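You operate a simulated robot arm through the tools that you are given. There is no shell and no other tool.

Carry out the task below with a simulated robot arm. There is one attempt and no reset: what you move stays moved.

## Task
Slide the white plant pot toward the copper lamp, wipe up the soil under it and slide it back.
Fine: slide it just clear of the soil; use the dusting pad and put it back. What is to be rubbed or washed off counts as gone when no trace of it is left.

It is judged by the outcome, as a careful person would: the job done as asked, and still so three seconds after it is handed in. It fails if anything else is knocked over, pushed out of place, dropped, spilled or broken.

## Robot
A 6-joint arm with a three-finger gripper, fixed in place. Base frame: the origin is at the foot of the arm, x ahead of it, y to its left, z up; the work surface is at about z = 860. Units: mm, rad, N and s.
Its first joint turns from -2.897 to 2.897 rad. Payload 4.89 kg.
The TCP is the grasp point between the finger pads, 30 mm short of the fingertips. In the tool frame z runs along the fingers and y along their closing line. The gripper opens to 164 mm. The gripper's body begins 125 mm behind the TCP.
Orientation is that of the tool frame in the base frame, as a unit quaternion [w, x, y, z]. With the fingers straight down and closing along the base's y, the tool's x points along the base's -x, its y along +y and its z along -z.

## Interface
- The arm moves only by the tool step_arm. Its arguments are lists of equal length, an entry for each row: "translation": the shift along the tool's x, y, z in mm, a list of three; "turn": the turn, a rotation vector about the tool's x, y, z in rad, a list of three; "jaw": the opening in per cent of the stroke, from 0 (shut) to 100 (fully open). In form: {"translation": [[x, y, z], ...], "turn": [[ax, ay, az], ...], "jaw": [jaw, ...]}. A call has 1 to 20 rows; each row shifts and turns the commanded pose from where the row before left it, along the tool's axes as they then stand. Rows are played at 5 a second. More than 50 mm and 0.15 rad between two rows, or a gripper value outside its range, and nothing of the call is played. Where a pose cannot be reached the arm comes as near as it can. A force on the tool above 40 N (or 10 N above the force at the start of the call, whichever is more), or a blocked arm, ends the call early, and 0.2 s more pass. The fingers move at their own pace (about 108 mm/s each) and stop on an object; they squeeze with about 31 N. The grip force told is the motor's: it shows also when the fingers shut on nothing. Time passes only in rows, and 0.2 s behind the last, so rows that do not move let the fingers close. It gives the time, the measured TCP pose, the force on the tool (base axes), the opening and the grip force at its end, in the units of the frame above (readings bear some noise), with the torque about the TCP (base axes, N m) and any sound that the robot's microphone picked up.
- Cameras (640 x 400 px; columns grow to the right, rows downward): "scene" is fixed at [219.2, -650.2, 1410.2]; the picture's right is [0.31, -0.95, 0.00], its down [-0.79, -0.26, -0.55] and it looks along [0.53, 0.17, -0.83] (base axes); focal length 223 px, centre (320, 200). "wrist" rides on the gripper at [76, -2, -152] in the tool frame; the picture's right is [0.02, 1.00, 0.00], its down [-0.88, 0.02, -0.47] and it looks along [-0.47, 0.01, 0.88] (tool axes); focal length 247 px, centre (320, 200). There is no depth. A picture from a camera that has moved, and an enlarged one, comes with that camera's place and axes in the base frame and with its lens.
- snapshot(camera): a new picture of that camera. No time passes.
- lift_body(by): slides the trunk up (or, below 0, down) by that many mm; the arm rides with it, the base frame stays. It gives what a move gives, with no picture.
- enlarge(camera, box): a new picture of the part [left, top, right, bottom] of that camera's present view, enlarged. No time passes.
- close_job(): hands the job in; it is judged then, once.

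Nothing tells you positions but the pictures and the camera data. Unless the task says otherwise, let go and move clear before handing in.

The tools are called after "Emit:" as name(argument=value, ...) on one line, values as JSON. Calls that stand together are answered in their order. step_arm: Moves the arm, as the interface text tells. Its arguments: {"type":"object","properties":{"translation":{"type":"array","items":{"type":"array","items":{"type":"number"}}},"turn":{"type":"array","items":{"type":"array","items":{"type":"number"}}},"jaw":{"type":"array","items":{"type":"number"}}},"required":["translation","turn","jaw"]} The other tools are called the same way: lift_body (by) slides the trunk up or down; snapshot (camera) takes a picture; enlarge (camera, box) takes an enlarged picture of a part of a camera's view; close_job () hands the job in.

At the start:

```text
time: 0.0
tool_pos: [489.4, -529.7, 1181.7]
tcp_rot: [0.0, 0.001, 1.0, 0.0]
wrist_force: [-0.4, 0.6, -0.3]
ft_torque: [0.0, 0.02, 0.03]
width: 164.1
grip_force: 0.0
trunk travel left (down, up): [-175.0, 215.0]
```

scene: 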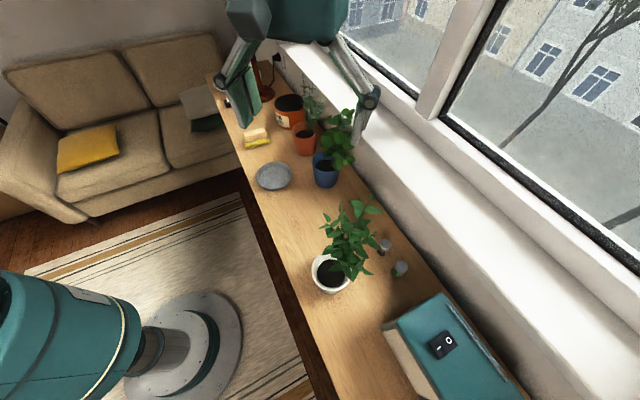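
wrist: 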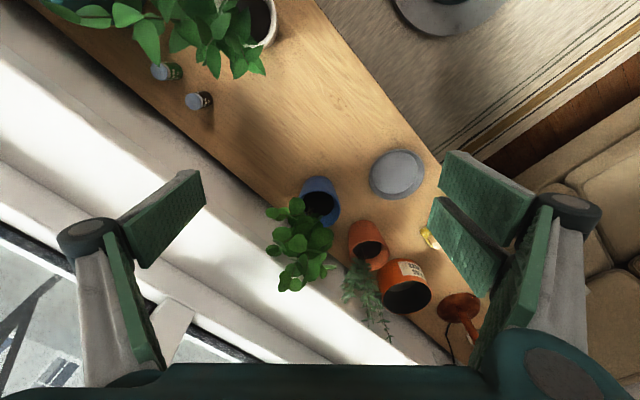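

I see a desk running diagonally from the teal box past the white-potted plant to the copper lamp at the far end. I'll zoom in to find the dusting pad, the soil and the pot before moving.

Emit:
enlarge(camera="scene", box=[280, 180, 440, 300])

Emit:
enlarge(camera="scene", box=[200, 60, 360, 190])

Emit:
enlarge(camera="scene", box=[360, 280, 540, 400])

Emit:
enlarge(camera="wrist", box=[340, 130, 500, 350])

Emit:
enlarge(camera="wrist", box=[60, 0, 300, 150])

```text
3.33 times, centred on (360, 240) of scene
camera zoom: at [219.2, -650.2, 1410.2], right [0.31, -0.95, 0.0], down [-0.79, -0.26, -0.55], along [0.53, 0.17, -0.83], focal length 744 px, centre (187, 67)
```

zoom: 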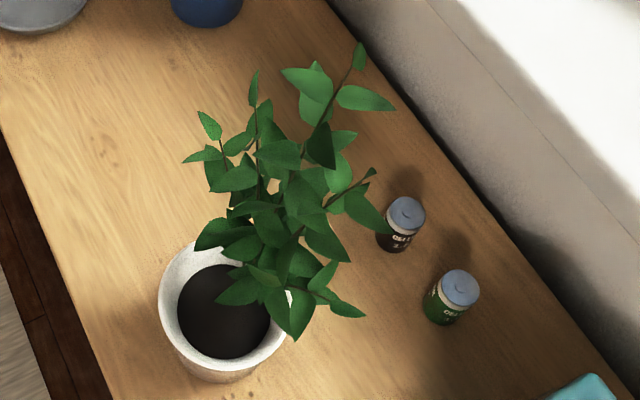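

```text
3.08 times, centred on (280, 125) of scene
camera zoom: at [219.2, -650.2, 1410.2], right [0.31, -0.95, 0.0], down [-0.79, -0.26, -0.55], along [0.53, 0.17, -0.83], focal length 687 px, centre (443, 431)
```

zoom: 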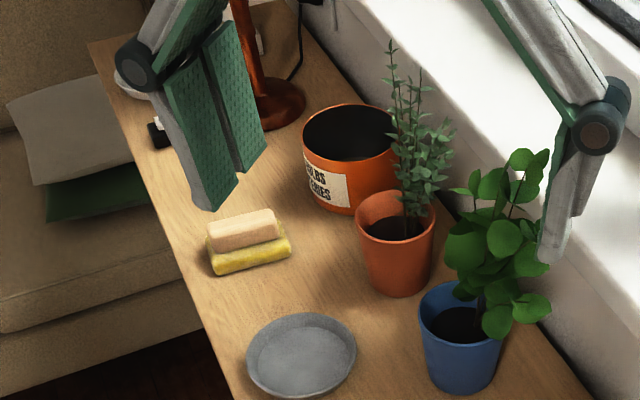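

```text
3.33 times, centred on (450, 340) of scene
camera zoom: at [219.2, -650.2, 1410.2], right [0.31, -0.95, 0.0], down [-0.79, -0.26, -0.55], along [0.53, 0.17, -0.83], focal length 744 px, centre (-113, -267)
```

zoom: 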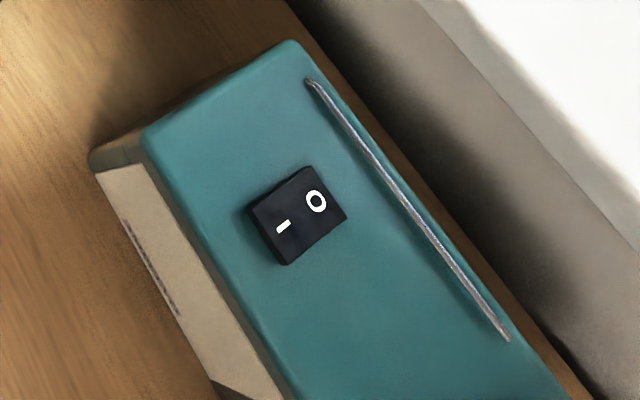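

```text
1.82 times, centred on (420, 240) of wrist
camera zoom: at [413.7, -531.4, 1335.6], right [-0.02, 1.0, 0.0], down [0.88, 0.02, 0.47], along [0.47, 0.01, -0.88], focal length 449 px, centre (138, 127)
```

zoom: 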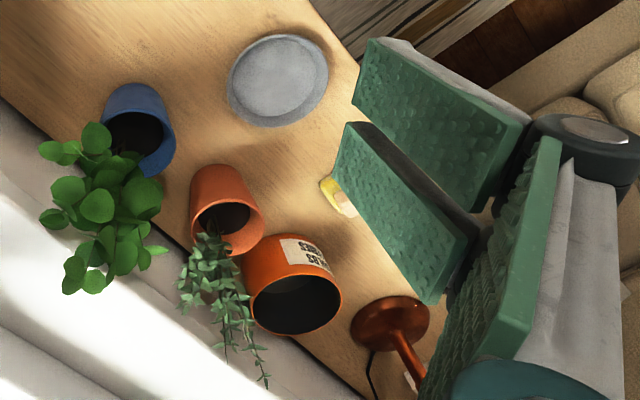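

```text
2.67 times, centred on (180, 75) of wrist
camera zoom: at [413.7, -531.4, 1335.6], right [-0.02, 1.0, 0.0], down [0.88, 0.02, 0.47], along [0.47, 0.01, -0.88], focal length 659 px, centre (693, 533)
```

zoom: 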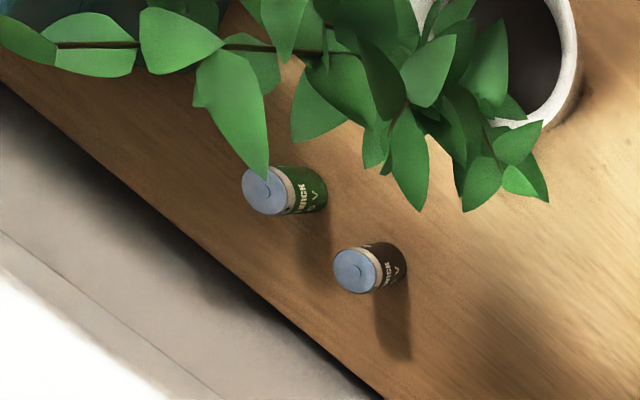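

The dusting pad appears to be the yellow block with a pale handle near (735, -250), and the white pot is near (365, -628). I'll shut the jaw and move the wrist camera back to look at the pot and the soil around it.

Emit:
step_arm(translation=[[0, 30, 0], [0, 20, 0], [0, 0, 0], [40, 0, 10], [40, 0, 10], [40, 0, 10], [40, 0, 10], [30, 0, 10]], turn=[[0, 0, 0], [0, 0, 0], [0, 0, 0], [0, 0, 0], [0, 0, 0], [0, 0, 0], [0, 0, 0], [0, 0, 0]], jaw=[0, 0, 0, 0, 0, 0, 0, 0])

Emit:
snapshot(camera="wrist")

Emit:
snapshot(camera="scene")

```text
time: 1.8
tool_pos: [299.0, -480.9, 1132.3]
tcp_rot: [0.0, 0.0, 1.0, 0.0]
wrist_force: [0.2, -0.9, 0.2]
ft_torque: [0.05, 0.11, 0.0]
width: 0.2
grip_force: 31.1
trunk travel left (down, up): [-175.0, 215.0]
```

```text
taken
camera wrist: at [223.0, -482.6, 1285.7], right [-0.02, 1.0, 0.0], down [0.88, 0.02, 0.47], along [0.47, 0.01, -0.88], focal length 247 px, centre (320, 200)
```

wrist: 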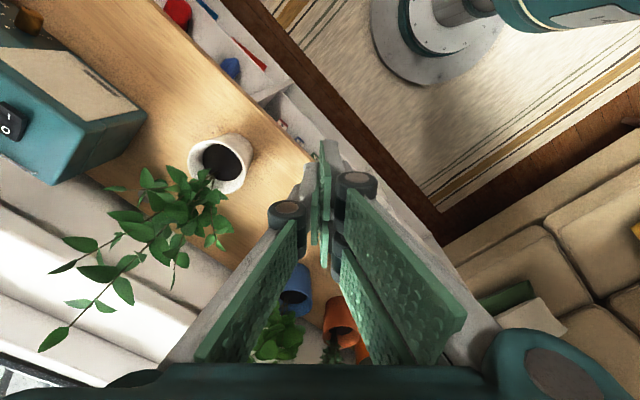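

```text
taken
```

scene: 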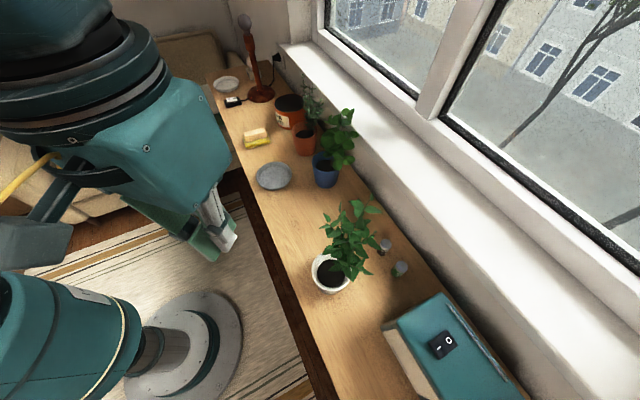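

The view is clearer: the pot stands near the desk's front edge with foliage leaning toward the window. I'll zoom in on the pot and on the far end of the desk.

Emit:
enlarge(camera="wrist", box=[140, 100, 320, 220])

Emit:
enlarge(camera="wrist", box=[0, 0, 320, 200])

Emit:
enlarge(camera="scene", box=[200, 60, 360, 200])

Emit:
enlarge(camera="scene", box=[290, 240, 370, 310])

```text
3.33 times, centred on (230, 160) of wrist
camera zoom: at [223.0, -482.6, 1285.7], right [-0.02, 1.0, 0.0], down [0.88, 0.02, 0.47], along [0.47, 0.01, -0.88], focal length 823 px, centre (620, 333)
```

zoom: 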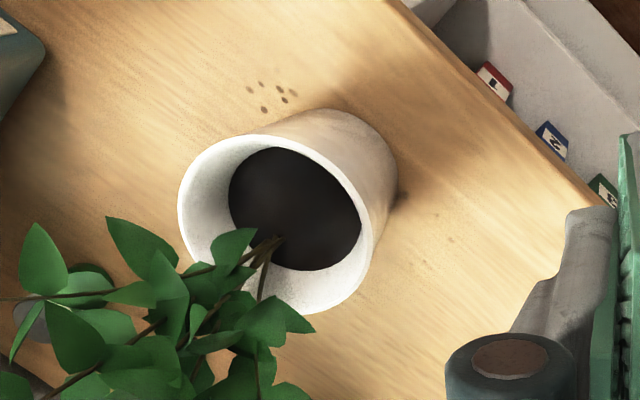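

```text
2.00 times, centred on (160, 100) of wrist
camera zoom: at [223.0, -482.6, 1285.7], right [-0.02, 1.0, 0.0], down [0.88, 0.02, 0.47], along [0.47, 0.01, -0.88], focal length 494 px, centre (640, 400)
```

zoom: 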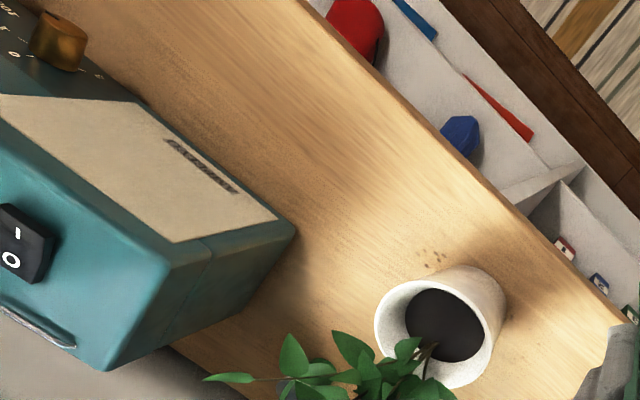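

```text
2.86 times, centred on (280, 130) of scene
camera zoom: at [219.2, -650.2, 1410.2], right [0.31, -0.95, 0.0], down [-0.79, -0.26, -0.55], along [0.53, 0.17, -0.83], focal length 638 px, centre (434, 400)
```

zoom: 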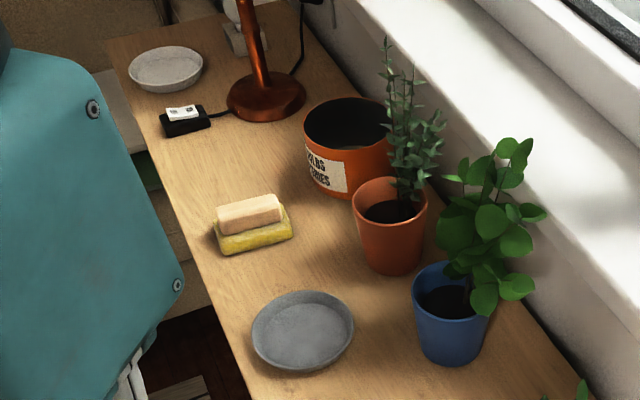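

```text
5.71 times, centred on (330, 275) of scene
camera zoom: at [219.2, -650.2, 1410.2], right [0.31, -0.95, 0.0], down [-0.79, -0.26, -0.55], along [0.53, 0.17, -0.83], focal length 1276 px, centre (263, -229)
```

zoom: 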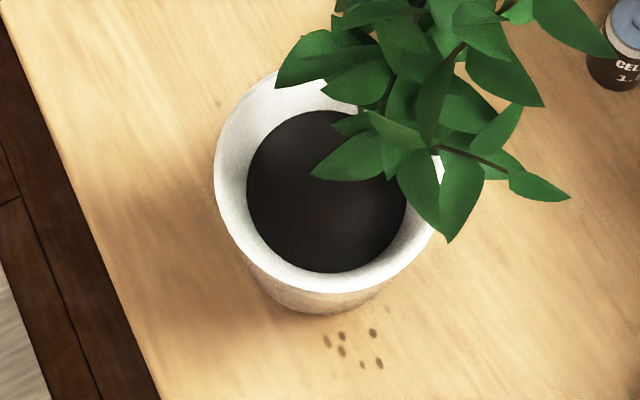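

The pot's base sits around (360, -635) with radius about 36 mm and a rim near z = 930. Soil crumbs peek out at about (318, -657). I'll turn the gripper so it closes along the desk and tilt it 45°, so it can straddle the pot low from the front and stay clear of the leaves.

Emit:
step_arm(translation=[[0, 0, 0], [0, 0, 0], [0, 0, 0], [0, 0, 0], [0, 0, 0], [0, 0, 0], [0, 0, 0], [0, 0, 0], [0, 0, 0], [0, 0, 0], [0, 0, 0], [0, 0, 0]], turn=[[0, 0, 0.1327], [0, 0, 0.1327], [0, 0, 0.1327], [0, 0, 0.1327], [0, 0, 0.1327], [0, 0, 0.1327], [0, -0.131, 0], [0, -0.131, 0], [0, -0.131, 0], [0, -0.131, 0], [0, -0.131, 0], [0, -0.131, 0]], jaw=[0, 0, 0, 0, 0, 0, 0, 0, 0, 0, 0, 0])

Emit:
snapshot(camera="wrist")

Emit:
snapshot(camera="scene")

```text
time: 4.2
tool_pos: [335.0, -563.7, 1148.2]
tcp_rot: [0.283, 0.368, 0.877, -0.119]
wrist_force: [0.2, -1.0, 0.2]
ft_torque: [0.03, 0.08, -0.02]
width: 0.0
grip_force: 30.9
trunk travel left (down, up): [-175.0, 215.0]
stopped in row 11: the arm was blocked; the commanded pose is now the measured one
```

```text
taken
camera wrist: at [228.5, -456.4, 1228.7], right [0.7, 0.71, -0.01], down [0.32, -0.3, 0.9], along [0.64, -0.64, -0.44], focal length 247 px, centre (320, 200)
```

wrist: 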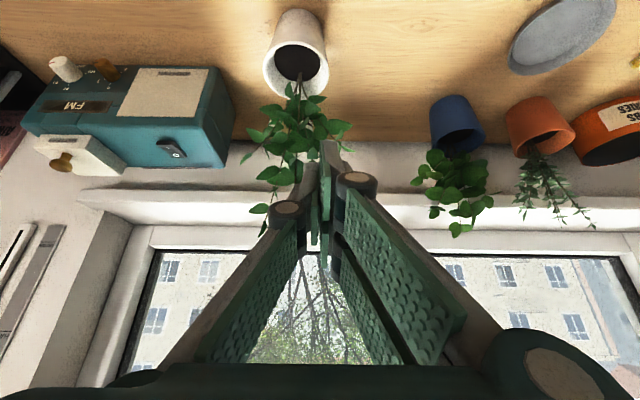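

```text
taken
```

scene: 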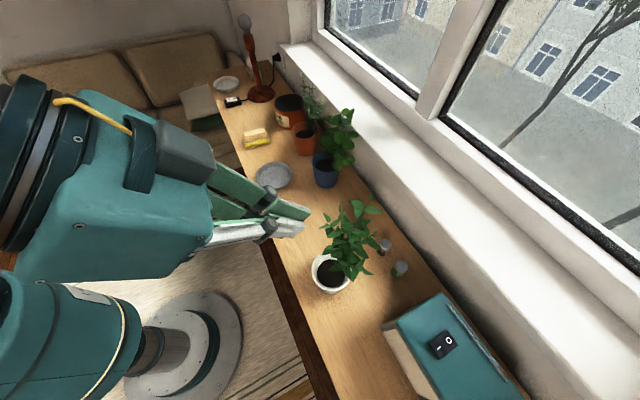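

The arm was blocked by its own folding at about 36° of tilt. That tilt is enough, so I'll keep it, open the jaw and move to a point 150 mm short of the pot along the approach line.

Emit:
step_arm(translation=[[22.4, -8, 22.9], [22.4, -8, 22.9], [22.4, -8, 22.9], [22.3, -7.9, 23.0], [0, 0, 0]], turn=[[0, 0, 0], [0, 0, 0], [0, 0, 0], [0, 0, 0], [0, 0, 0]], jaw=[0, 0, 50, 100, 100])

Emit:
snapshot(camera="wrist")

Emit:
snapshot(camera="scene")

```text
time: 5.4
tool_pos: [298.2, -569.9, 1021.2]
tcp_rot: [0.284, 0.369, 0.877, -0.119]
wrist_force: [-0.4, -0.4, 0.0]
ft_torque: [0.05, 0.02, 0.0]
width: 161.3
grip_force: 0.0
trunk travel left (down, up): [-175.0, 215.0]
```

```text
taken
camera wrist: at [191.2, -462.3, 1102.1], right [0.7, 0.71, -0.01], down [0.32, -0.3, 0.9], along [0.64, -0.64, -0.44], focal length 247 px, centre (320, 200)
```

wrist: 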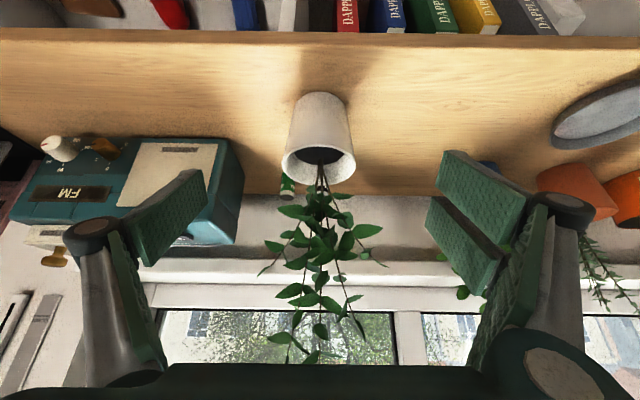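

```text
taken
```

scene: 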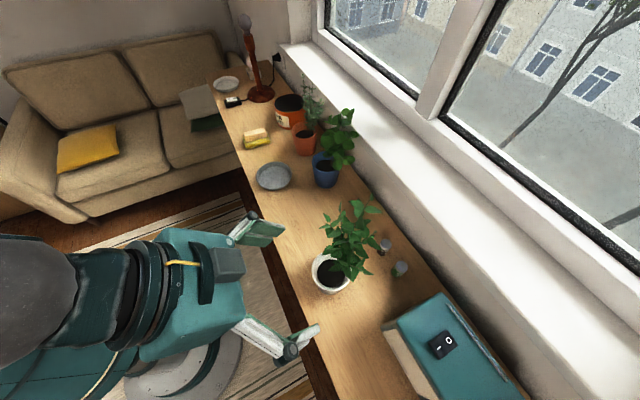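

The fingers straddle the pot's line well, and the front side is clear of leaves. I'll zoom in to refine the pot's location.

Emit:
enlarge(camera="wrist", box=[240, 60, 400, 220])

```text
2.50 times, centred on (320, 140) of wrist
camera zoom: at [191.2, -462.3, 1102.1], right [0.7, 0.71, -0.01], down [0.32, -0.3, 0.9], along [0.64, -0.64, -0.44], focal length 617 px, centre (320, 350)
```

zoom: 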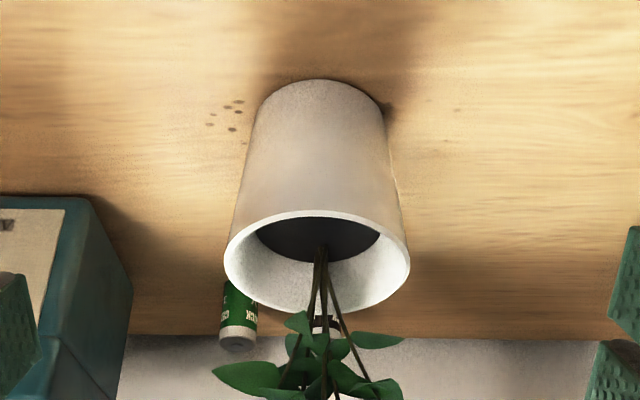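

The refined pot base centre is about (362, -636). I'll descend along the approach line most of the way, then check clearances.

Emit:
step_arm(translation=[[-1, -0.8, 25], [-1, 0, 25], [-1, 0, 25], [-0.7, 0, 25]], turn=[[0, 0, 0], [0, 0, 0], [0, 0, 0], [0, 0, 0]], jaw=[100, 100, 100, 100])

Emit:
snapshot(camera="wrist")

Emit:
snapshot(camera="scene")

```text
time: 6.4
tool_pos: [338.2, -616.5, 941.3]
tcp_rot: [0.283, 0.368, 0.877, -0.119]
wrist_force: [-0.8, 1.0, 0.2]
ft_torque: [-0.09, -0.09, -0.04]
width: 164.1
grip_force: 0.1
trunk travel left (down, up): [-175.0, 215.0]
```

```text
taken
camera wrist: at [233.1, -508.4, 1023.4], right [0.7, 0.71, -0.01], down [0.32, -0.3, 0.9], along [0.64, -0.64, -0.44], focal length 247 px, centre (320, 200)
```

wrist: 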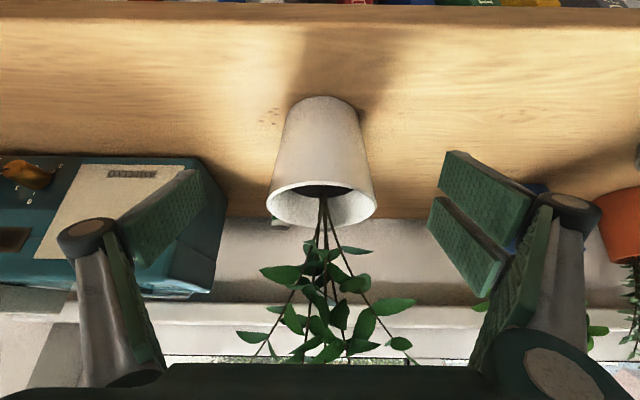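

```text
taken
```

scene: 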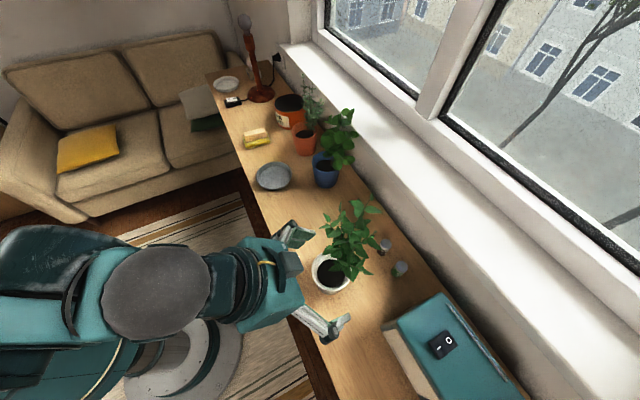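

The fingers straddle the pot cleanly. I'll go in the last 50 mm and begin closing gently.

Emit:
step_arm(translation=[[0, 0, 25], [0, 0, 25], [0, 0, 0], [0, 0, 0], [0, 0, 0], [0, 0, 0], [0, 0, 0]], turn=[[0, 0, 0], [0, 0, 0], [0, 0, 0], [0, 0, 0], [0, 0, 0], [0, 0, 0], [0, 0, 0]], jaw=[100, 100, 85, 70, 62, 58, 58])

Emit:
snapshot(camera="wrist")

Emit:
snapshot(camera="scene")

```text
time: 8.0
tool_pos: [360.5, -635.4, 901.3]
tcp_rot: [0.284, 0.369, 0.877, -0.119]
wrist_force: [0.1, 0.0, 0.9]
ft_torque: [0.01, 0.02, 0.01]
width: 95.3
grip_force: 0.1
trunk travel left (down, up): [-175.0, 215.0]
```

```text
taken
camera wrist: at [254.1, -528.2, 981.8], right [0.7, 0.71, -0.01], down [0.32, -0.3, 0.9], along [0.64, -0.64, -0.44], focal length 247 px, centre (320, 200)
```

wrist: 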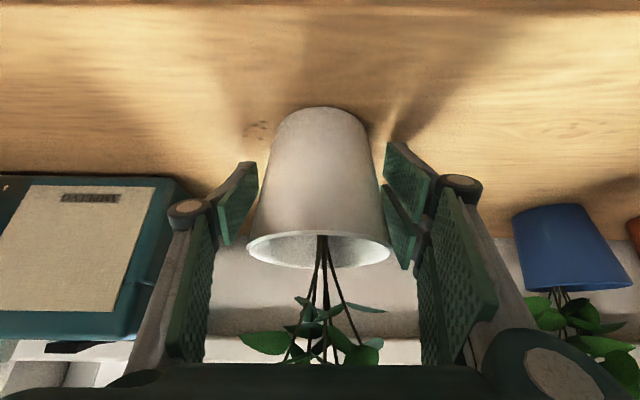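

```text
taken
```

scene: 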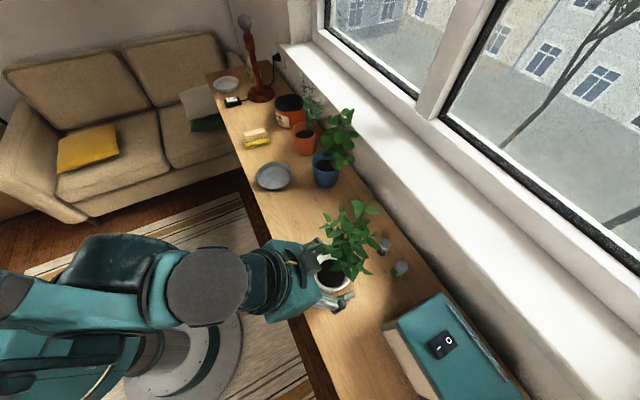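

The pot is centred between the fingers with a few millimetres to spare on each side. I'll close gently until they touch.

Emit:
step_arm(translation=[[0, 0, 0], [0, 0, 0], [0, 0, 0], [0, 0, 0], [0, 0, 0], [0, 0, 0]], turn=[[0, 0, 0], [0, 0, 0], [0, 0, 0], [0, 0, 0], [0, 0, 0], [0, 0, 0]], jaw=[56, 54, 52, 50, 48, 46])

Emit:
enlarge(camera="wrist", box=[200, 80, 440, 280])

```text
time: 9.4
tool_pos: [360.9, -635.3, 901.1]
tcp_rot: [0.284, 0.368, 0.877, -0.119]
wrist_force: [-0.7, 1.6, 1.5]
ft_torque: [0.09, 0.05, 0.02]
width: 77.9
grip_force: 30.6
trunk travel left (down, up): [-175.0, 215.0]
```

```text
2.00 times, centred on (320, 180) of wrist
camera zoom: at [254.0, -528.2, 981.8], right [0.7, 0.71, -0.01], down [0.32, -0.3, 0.9], along [0.64, -0.64, -0.44], focal length 494 px, centre (320, 240)
```

zoom: 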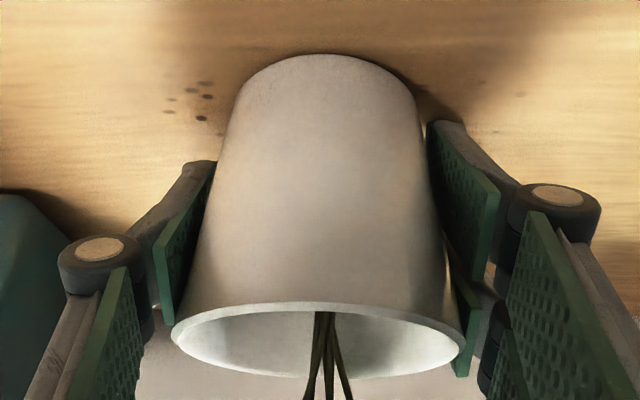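

The pot is held at 78 mm width. I'll slide it about 90 mm straight toward the lamp at table level, in small steps.

Emit:
step_arm(translation=[[-1.33, 14.9, 0.97], [-1.33, 14.9, 0.97], [-1.33, 14.9, 0.97], [-1.33, 14.9, 0.97], [-1.33, 14.9, 0.97], [-1.33, 14.9, 0.97], [0, 0, 0]], turn=[[0, 0, 0], [0, 0, 0], [0, 0, 0], [0, 0, 0], [0, 0, 0], [0, 0, 0], [0, 0, 0]], jaw=[46, 46, 46, 46, 46, 46, 46])

Emit:
snapshot(camera="wrist")

Emit:
enlarge(camera="scene", box=[260, 200, 420, 310])

```text
time: 11.0
tool_pos: [431.7, -580.0, 902.0]
tcp_rot: [0.284, 0.369, 0.877, -0.119]
wrist_force: [-0.4, 1.0, 0.0]
ft_torque: [-0.06, 0.0, 0.01]
width: 78.2
grip_force: 30.4
trunk travel left (down, up): [-175.0, 215.0]
```

```text
taken
camera wrist: at [325.0, -473.2, 981.9], right [0.7, 0.71, -0.01], down [0.32, -0.3, 0.9], along [0.64, -0.64, -0.44], focal length 247 px, centre (320, 200)
```

wrist: 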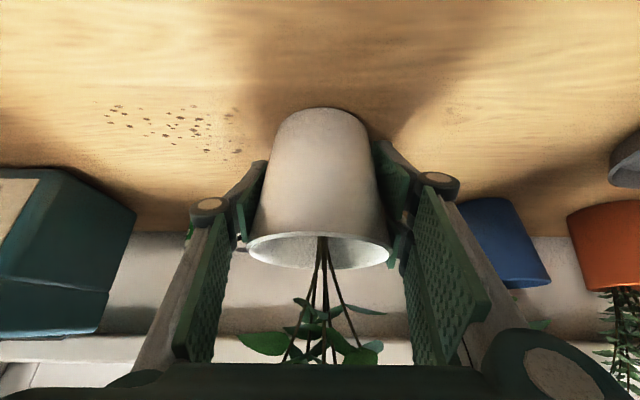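

```text
3.64 times, centred on (340, 255) of scene
camera zoom: at [219.2, -650.2, 1410.2], right [0.31, -0.95, 0.0], down [-0.79, -0.26, -0.55], along [0.53, 0.17, -0.83], focal length 812 px, centre (247, 0)
```

zoom: 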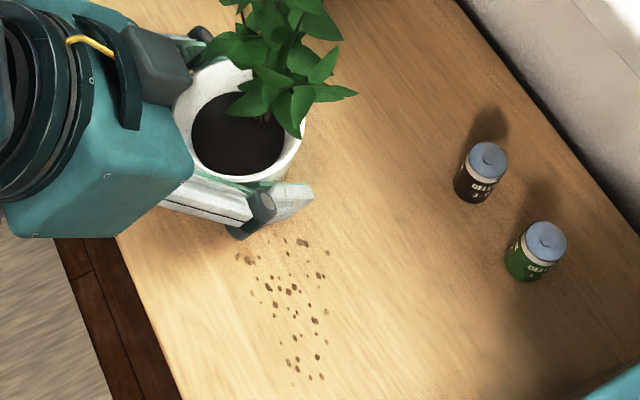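

The soil patch is now visible, running roughly from 55 mm on the radio side to 37 mm on the lamp side of the pot's old centre. The pot is just clear of it. I'll slide 20 mm more so the pad has room, then let go and back off.

Emit:
step_arm(translation=[[-0.9, 9.95, 0.65], [-0.9, 9.95, 0.65], [0, 0, 0], [0, 0, 0], [0, 0, 0], [0, 0, 0]], turn=[[0, 0, 0], [0, 0, 0], [0, 0, 0], [0, 0, 0], [0, 0, 0], [0, 0, 0]], jaw=[46, 46, 46, 55, 65, 75])

Emit:
snapshot(camera="wrist")

```text
time: 12.4
tool_pos: [447.3, -568.0, 901.4]
tcp_rot: [0.283, 0.369, 0.877, -0.12]
wrist_force: [-0.1, 0.5, -0.4]
ft_torque: [0.01, 0.01, 0.0]
width: 122.8
grip_force: 0.1
trunk travel left (down, up): [-175.0, 215.0]
```

```text
taken
camera wrist: at [340.9, -460.9, 982.6], right [0.7, 0.71, -0.01], down [0.32, -0.3, 0.9], along [0.64, -0.64, -0.44], focal length 247 px, centre (320, 200)
```

wrist: 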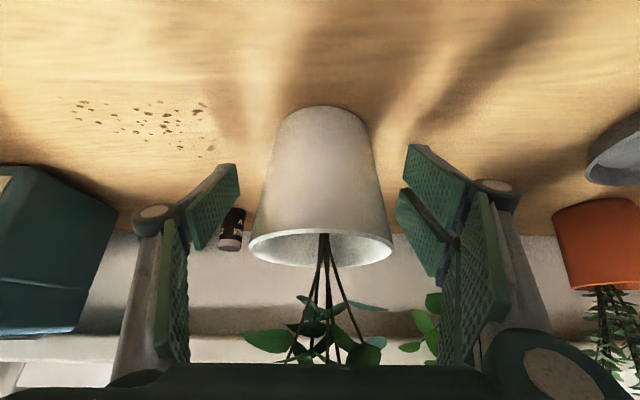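

The pot stands upright, clear of the soil. I'll back out along the approach line, straighten the tool to vertical and look toward the pad.

Emit:
step_arm(translation=[[0, 0, -30], [0, 0, -30], [0, 0, -30], [0, 0, -30], [0, 0, -30], [0, 0, 0], [0, 0, 0], [0, 0, 0], [0, 0, 0], [0, 0, 0]], turn=[[0, 0, 0], [0, 0, 0], [0, 0, 0], [0, 0, 0], [0, 0, 0], [0, 0.12566, 0], [0, 0.12566, 0], [0, 0.12566, 0], [0, 0.12566, 0], [0, 0.12566, 0]], jaw=[90, 100, 100, 100, 100, 100, 100, 100, 100, 100])

Emit:
snapshot(camera="wrist")

Emit:
snapshot(camera="scene")

```text
time: 14.6
tool_pos: [385.4, -504.7, 1023.6]
tcp_rot: [-0.002, 0.386, 0.922, 0.001]
wrist_force: [-0.9, 1.5, 0.3]
ft_torque: [-0.15, -0.15, 0.05]
width: 163.9
grip_force: 0.0
trunk travel left (down, up): [-175.0, 215.0]
```

```text
taken
camera wrist: at [331.7, -451.4, 1177.5], right [0.7, 0.71, 0.0], down [0.63, -0.62, 0.47], along [0.33, -0.33, -0.88], focal length 247 px, centre (320, 200)
```

wrist: 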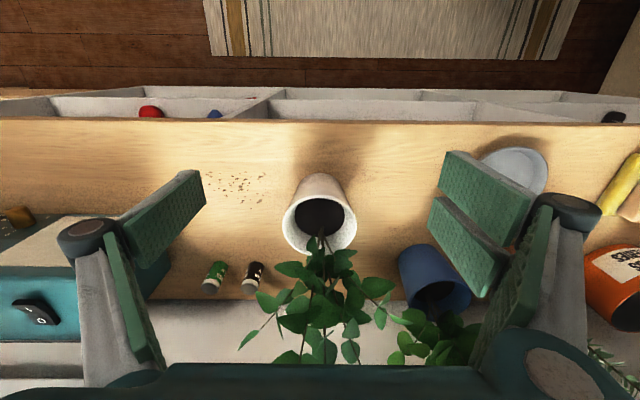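

```text
taken
```

scene: 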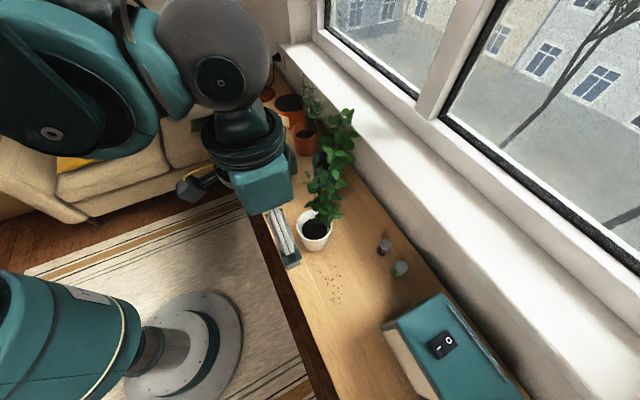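

Clear: speckles are visible and the pot is upright. I'll travel along the desk front toward the pad with the jaw open.

Emit:
step_arm(translation=[[3, 43, -2.4], [3, 43, -2.4], [3, 43, -2.4], [3, 43, -2.4], [3, 43, -2.4], [3, 43, -2.4], [3, 43, -2.4], [3, 43, -2.4], [3, 43, -2.4], [3, 43, -2.4]], turn=[[0, 0, 0], [0, 0, 0], [0, 0, 0], [0, 0, 0], [0, 0, 0], [0, 0, 0], [0, 0, 0], [0, 0, 0], [0, 0, 0], [0, 0, 0]], jaw=[100, 100, 100, 100, 100, 100, 100, 100, 100, 100])

Emit:
snapshot(camera="wrist")

Emit:
snapshot(camera="scene")

```text
time: 16.8
tool_pos: [672.0, -182.8, 1047.2]
tcp_rot: [-0.002, 0.387, 0.922, 0.001]
wrist_force: [-0.6, -0.4, 0.7]
ft_torque: [0.15, -0.14, 0.02]
width: 164.1
grip_force: 0.0
trunk travel left (down, up): [-175.0, 215.0]
```

```text
taken
camera wrist: at [618.9, -128.9, 1201.0], right [0.7, 0.71, 0.0], down [0.63, -0.62, 0.47], along [0.34, -0.33, -0.88], focal length 247 px, centre (320, 200)
```

wrist: 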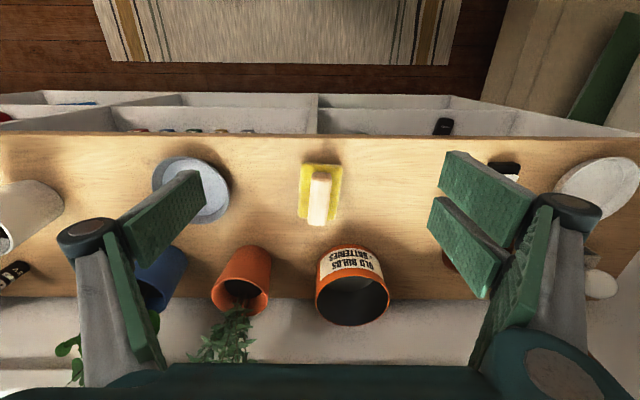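

```text
taken
```

scene: 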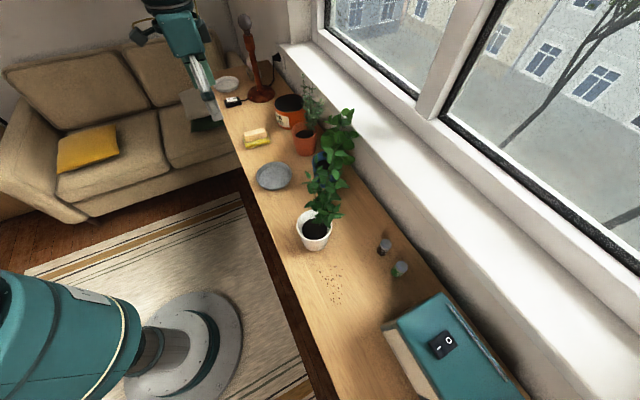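

Emit:
enlarge(camera="wrist", box=[260, 140, 380, 250])

Emit:
enlarge(camera="scene", box=[230, 110, 300, 160])

Emit:
enlarge(camera="wrist", box=[420, 100, 640, 310])

```text
3.64 times, centred on (320, 195) of wrist
camera zoom: at [618.9, -128.9, 1201.0], right [0.7, 0.71, 0.0], down [0.63, -0.62, 0.47], along [0.34, -0.33, -0.88], focal length 898 px, centre (320, 218)
```

zoom: 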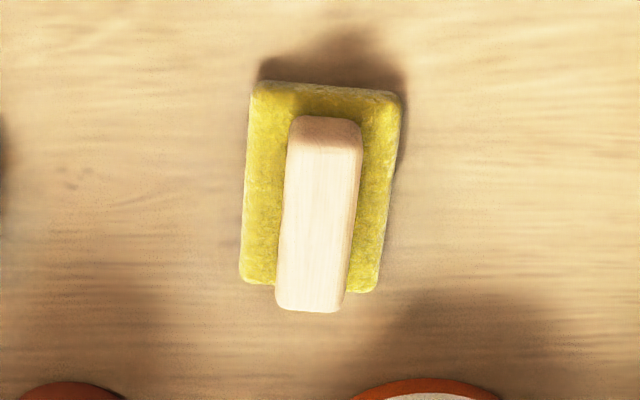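

```text
8.00 times, centred on (265, 135) of scene
camera zoom: at [219.2, -650.2, 1410.2], right [0.31, -0.95, 0.0], down [-0.79, -0.26, -0.55], along [0.53, 0.17, -0.83], focal length 1786 px, centre (760, 720)
```

zoom: 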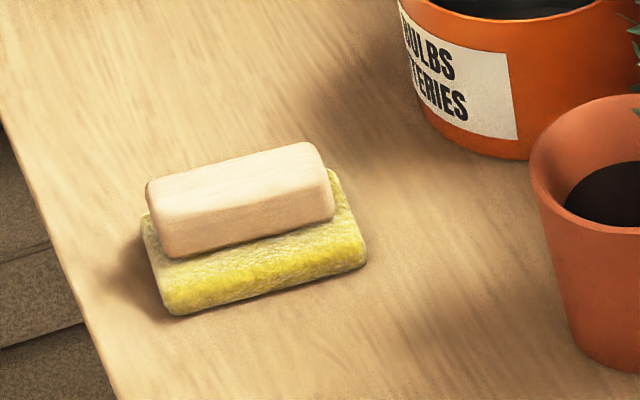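

```text
1.90 times, centred on (530, 205) of wrist
camera zoom: at [618.9, -128.9, 1201.0], right [0.7, 0.71, 0.0], down [0.63, -0.62, 0.47], along [0.34, -0.33, -0.88], focal length 470 px, centre (-80, 190)
```

zoom: 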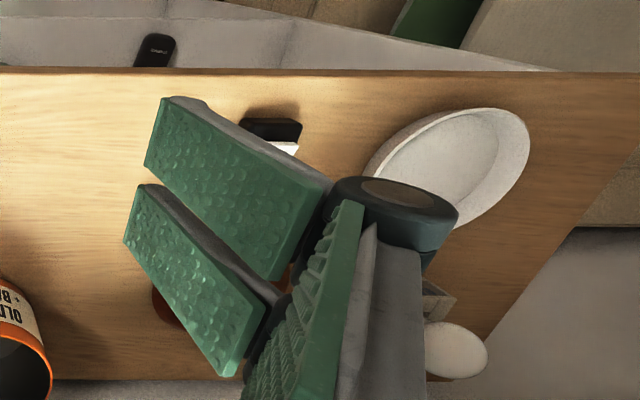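

The dusting pad is a yellow pad of about 92×58 mm centred near (737, -245), with a wooden grip block on top reaching about z = 900. I'll align with it, move above and narrow the jaw.

Emit:
step_arm(translation=[[0, 0, 0], [-29.9, 2.5, 0], [-29.9, 2.5, 0], [-29.9, 2.5, 0], [0, 0, 40], [0, 0, 40], [0, 0, 0]], turn=[[0, 0, 0.054], [0, 0, 0], [0, 0, 0], [0, 0, 0], [0, 0, 0], [0, 0, 0], [0, 0, 0]], jaw=[45, 45, 45, 45, 45, 45, 45])

Emit:
snapshot(camera="wrist")

Emit:
enlarge(camera="scene", box=[200, 60, 340, 180])

```text
time: 18.4
tool_pos: [735.1, -244.8, 965.5]
tcp_rot: [-0.001, 0.412, 0.911, 0.0]
wrist_force: [0.7, 0.1, 0.9]
ft_torque: [0.04, 0.03, -0.01]
width: 73.6
grip_force: 0.0
trunk travel left (down, up): [-175.0, 215.0]
```

```text
taken
camera wrist: at [684.3, -189.4, 1119.6], right [0.74, 0.68, 0.0], down [0.6, -0.65, 0.47], along [0.32, -0.35, -0.88], focal length 247 px, centre (320, 200)
```

wrist: 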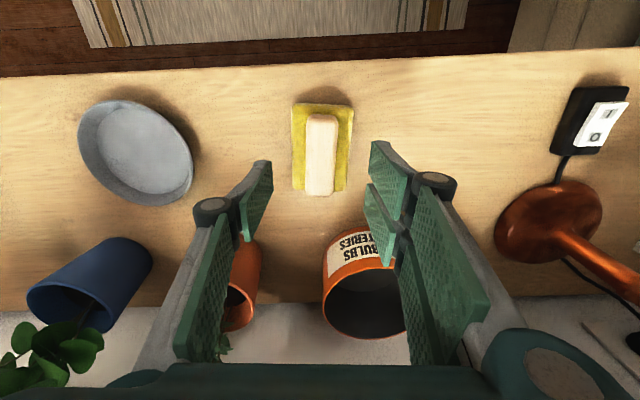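

```text
3.33 times, centred on (270, 120) of scene
camera zoom: at [219.2, -650.2, 1410.2], right [0.31, -0.95, 0.0], down [-0.79, -0.26, -0.55], along [0.53, 0.17, -0.83], focal length 744 px, centre (487, 467)
```

zoom: 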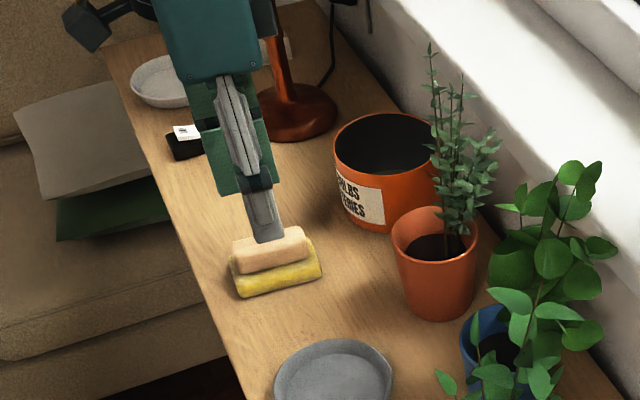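

The tool is centred over the grip block. I'll descend so that the tips come beside the block just above the yellow pad, then close.

Emit:
step_arm(translation=[[0, 0, 20], [0, 0, 20], [0, 0, 13], [0, 0, 0]], turn=[[0, 0, 0], [0, 0, 0], [0, 0, 0], [0, 0, 0]], jaw=[45, 45, 45, 45])

Emit:
snapshot(camera="wrist")

Emit:
enlarge(camera="scene", box=[230, 100, 290, 160])

```text
time: 19.4
tool_pos: [735.6, -245.7, 915.4]
tcp_rot: [-0.001, 0.412, 0.911, 0.001]
wrist_force: [-0.8, -0.9, -0.5]
ft_torque: [0.0, 0.05, -0.02]
width: 73.9
grip_force: 0.2
trunk travel left (down, up): [-175.0, 215.0]
```

```text
taken
camera wrist: at [685.6, -189.0, 1068.7], right [0.74, 0.68, 0.0], down [0.6, -0.65, 0.47], along [0.32, -0.35, -0.88], focal length 247 px, centre (320, 200)
```

wrist: 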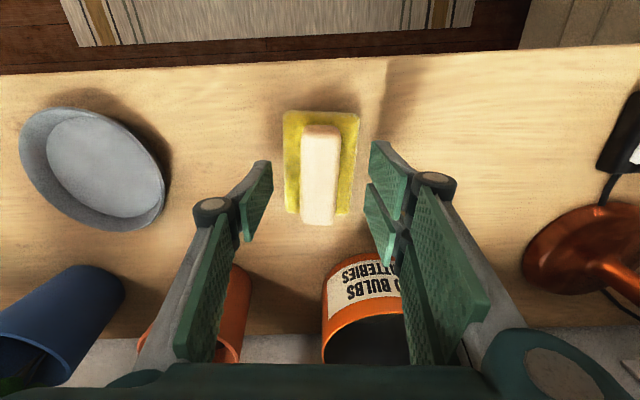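

```text
6.67 times, centred on (260, 130) of scene
camera zoom: at [219.2, -650.2, 1410.2], right [0.31, -0.95, 0.0], down [-0.79, -0.26, -0.55], along [0.53, 0.17, -0.83], focal length 1488 px, centre (720, 667)
```

zoom: 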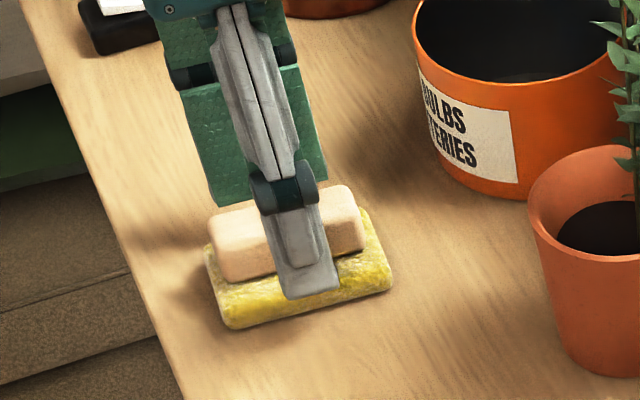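

The tips are beside the block. I'll drop 3 mm more and close gently on it.

Emit:
step_arm(translation=[[0, 0, 3], [0, 0, 0], [0, 0, 0], [0, 0, 0], [0, 0, 0], [0, 0, 0], [0, 0, 0]], turn=[[0, 0, 0], [0, 0, 0], [0, 0, 0], [0, 0, 0], [0, 0, 0], [0, 0, 0], [0, 0, 0]], jaw=[45, 35, 28, 22, 16, 8, 5])

Emit:
snapshot(camera="wrist")

Emit:
enlarge(camera="scene", box=[230, 100, 290, 160])

```text
time: 21.0
tool_pos: [735.1, -243.7, 910.9]
tcp_rot: [-0.002, 0.412, 0.911, 0.001]
wrist_force: [0.4, -0.1, -0.4]
ft_torque: [-0.01, -0.03, 0.03]
width: 26.9
grip_force: 31.3
trunk travel left (down, up): [-175.0, 215.0]
```

```text
taken
camera wrist: at [685.2, -188.6, 1065.7], right [0.74, 0.68, 0.0], down [0.6, -0.65, 0.47], along [0.32, -0.35, -0.88], focal length 247 px, centre (320, 200)
```

wrist: 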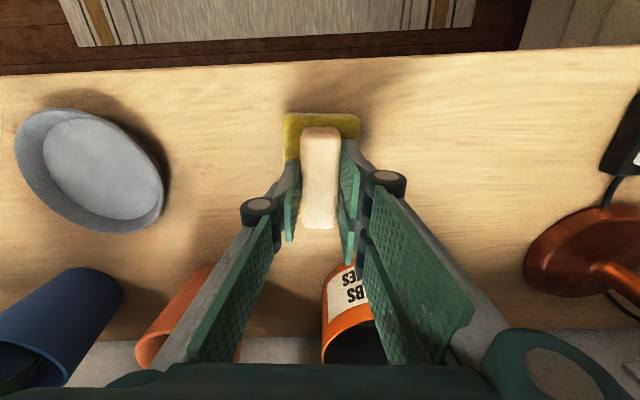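

```text
6.67 times, centred on (260, 130) of scene
camera zoom: at [219.2, -650.2, 1410.2], right [0.31, -0.95, 0.0], down [-0.79, -0.26, -0.55], along [0.53, 0.17, -0.83], focal length 1488 px, centre (720, 667)
```

zoom: 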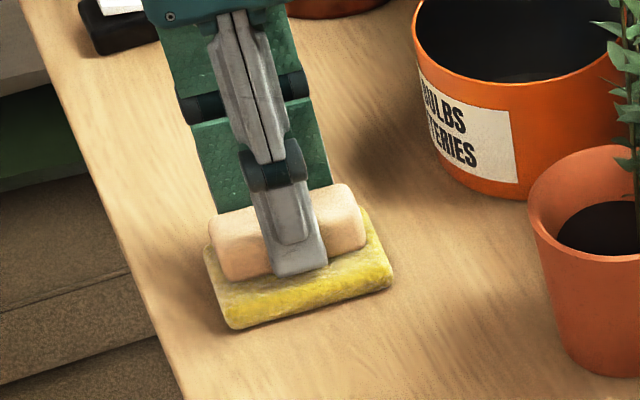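

The pad is gripped at 27 mm. I'll lift it, shift toward the front edge and carry it back along the desk front, in front of the plant, to the soil area.

Emit:
step_arm(translation=[[0, 0, -20], [0, 0, -30], [20, 0, -40], [22, 0, -40], [22, 0, 0], [0, -47.5, 0], [0, -47.5, 0], [0, -47.5, 0], [0, -47.5, 0], [0, -47.5, 0], [0, -47.5, 0], [0, -47.5, 0], [0, -47.5, 0], [0, -47.5, 0], [0, -47.5, 0], [0, -47.5, 0], [0, -47.5, 0]], turn=[[0, 0, 0], [0, 0, 0], [0, 0, 0], [0, 0, 0], [0, 0, 0], [0, 0, 0], [0, 0, 0], [0, 0, 0], [0, 0, 0], [0, 0, 0], [0, 0, 0], [0, 0, 0], [0, 0, 0], [0, 0, 0], [0, 0, 0], [0, 0, 0], [0, 0, 0]], jaw=[5, 5, 5, 5, 5, 5, 5, 5, 5, 5, 5, 5, 5, 5, 5, 5, 5])

Emit:
snapshot(camera="wrist")

Emit:
snapshot(camera="scene")

```text
time: 24.6
tool_pos: [266.2, -571.3, 1040.2]
tcp_rot: [-0.002, 0.413, 0.911, 0.0]
wrist_force: [0.4, 1.8, 0.3]
ft_torque: [-0.14, 0.14, 0.01]
width: 8.1
grip_force: 0.0
trunk travel left (down, up): [-175.0, 215.0]
```

```text
taken
camera wrist: at [216.0, -515.6, 1194.6], right [0.74, 0.68, 0.0], down [0.6, -0.65, 0.47], along [0.32, -0.35, -0.88], focal length 247 px, centre (320, 200)
```

wrist: 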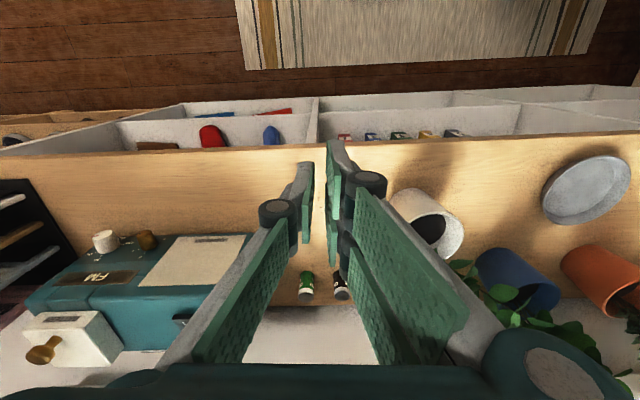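

```text
taken
```

scene: 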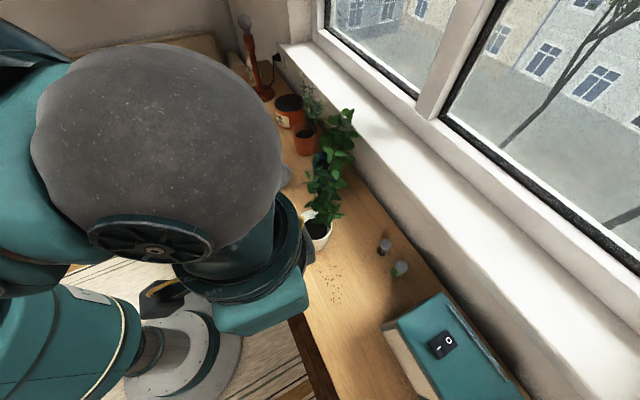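

The jaw reads 8 mm and no pad is visible, so it slipped out of the shallow grip. I'll retrace the path to find where it lies.

Emit:
step_arm(translation=[[0, 47.5, 0], [0, 47.5, 0], [0, 47.5, 0], [0, 47.5, 0], [0, 47.5, 0], [0, 47.5, 0], [0, 47.5, 0], [0, 47.5, 0], [0, 47.5, 0], [0, 47.5, 0], [0, 47.5, 0], [0, 27.5, 0]], turn=[[0, 0, 0], [0, 0, 0], [0, 0, 0], [0, 0, 0], [0, 0, 0], [0, 0, 0], [0, 0, 0], [0, 0, 0], [0, 0, 0], [0, 0, 0], [0, 0, 0], [0, 0, 0]], jaw=[5, 5, 5, 5, 5, 5, 5, 5, 5, 5, 40, 45])

Emit:
snapshot(camera="wrist")

Emit:
snapshot(camera="scene")

Emit:
enlarge(camera="scene", box=[220, 100, 300, 160])

```text
time: 27.2
tool_pos: [679.0, -209.9, 1041.2]
tcp_rot: [-0.002, 0.413, 0.911, 0.001]
wrist_force: [-0.9, -0.7, 0.4]
ft_torque: [0.05, -0.14, 0.01]
width: 73.6
grip_force: 0.0
trunk travel left (down, up): [-175.0, 215.0]
```

```text
taken
camera wrist: at [628.5, -153.3, 1195.3], right [0.74, 0.68, 0.0], down [0.6, -0.65, 0.47], along [0.32, -0.35, -0.88], focal length 247 px, centre (320, 200)
```

wrist: 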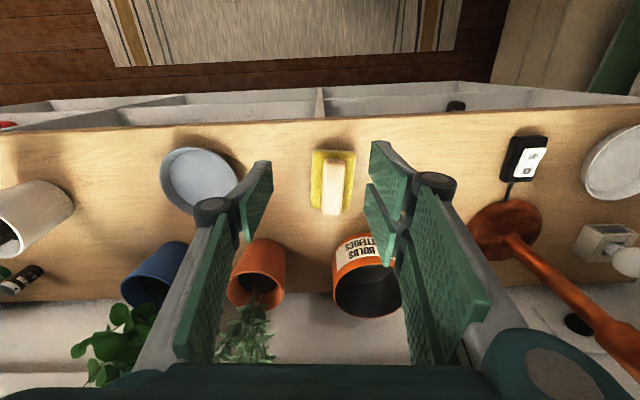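

```text
taken
```

scene: 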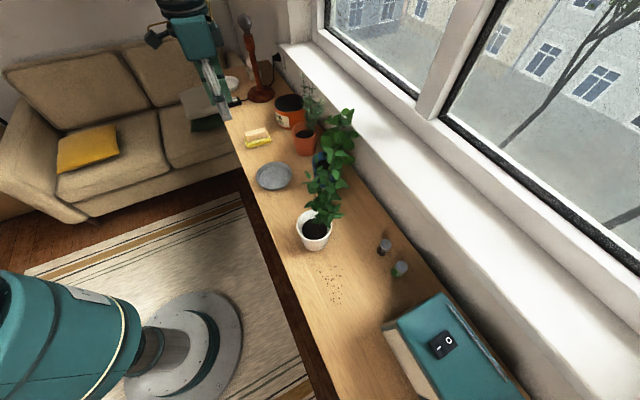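

```text
6.67 times, centred on (260, 130) of scene
camera zoom: at [219.2, -650.2, 1410.2], right [0.31, -0.95, 0.0], down [-0.79, -0.26, -0.55], along [0.53, 0.17, -0.83], focal length 1488 px, centre (720, 667)
```

zoom: 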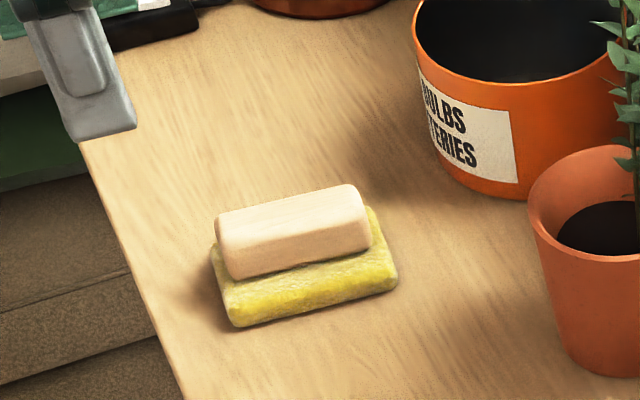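

The pad is still on the desk practically at its starting place; the fingers slid off the top of the block. I'll take a precise look, then regrip deeper.

Emit:
enlarge(camera="wrist", box=[270, 130, 400, 230])

```text
4.00 times, centred on (335, 180) of wrist
camera zoom: at [628.5, -153.3, 1195.3], right [0.74, 0.68, 0.0], down [0.6, -0.65, 0.47], along [0.32, -0.35, -0.88], focal length 988 px, centre (260, 280)
```

zoom: 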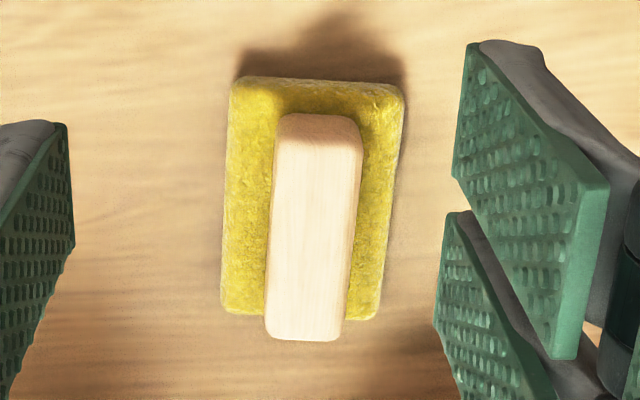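

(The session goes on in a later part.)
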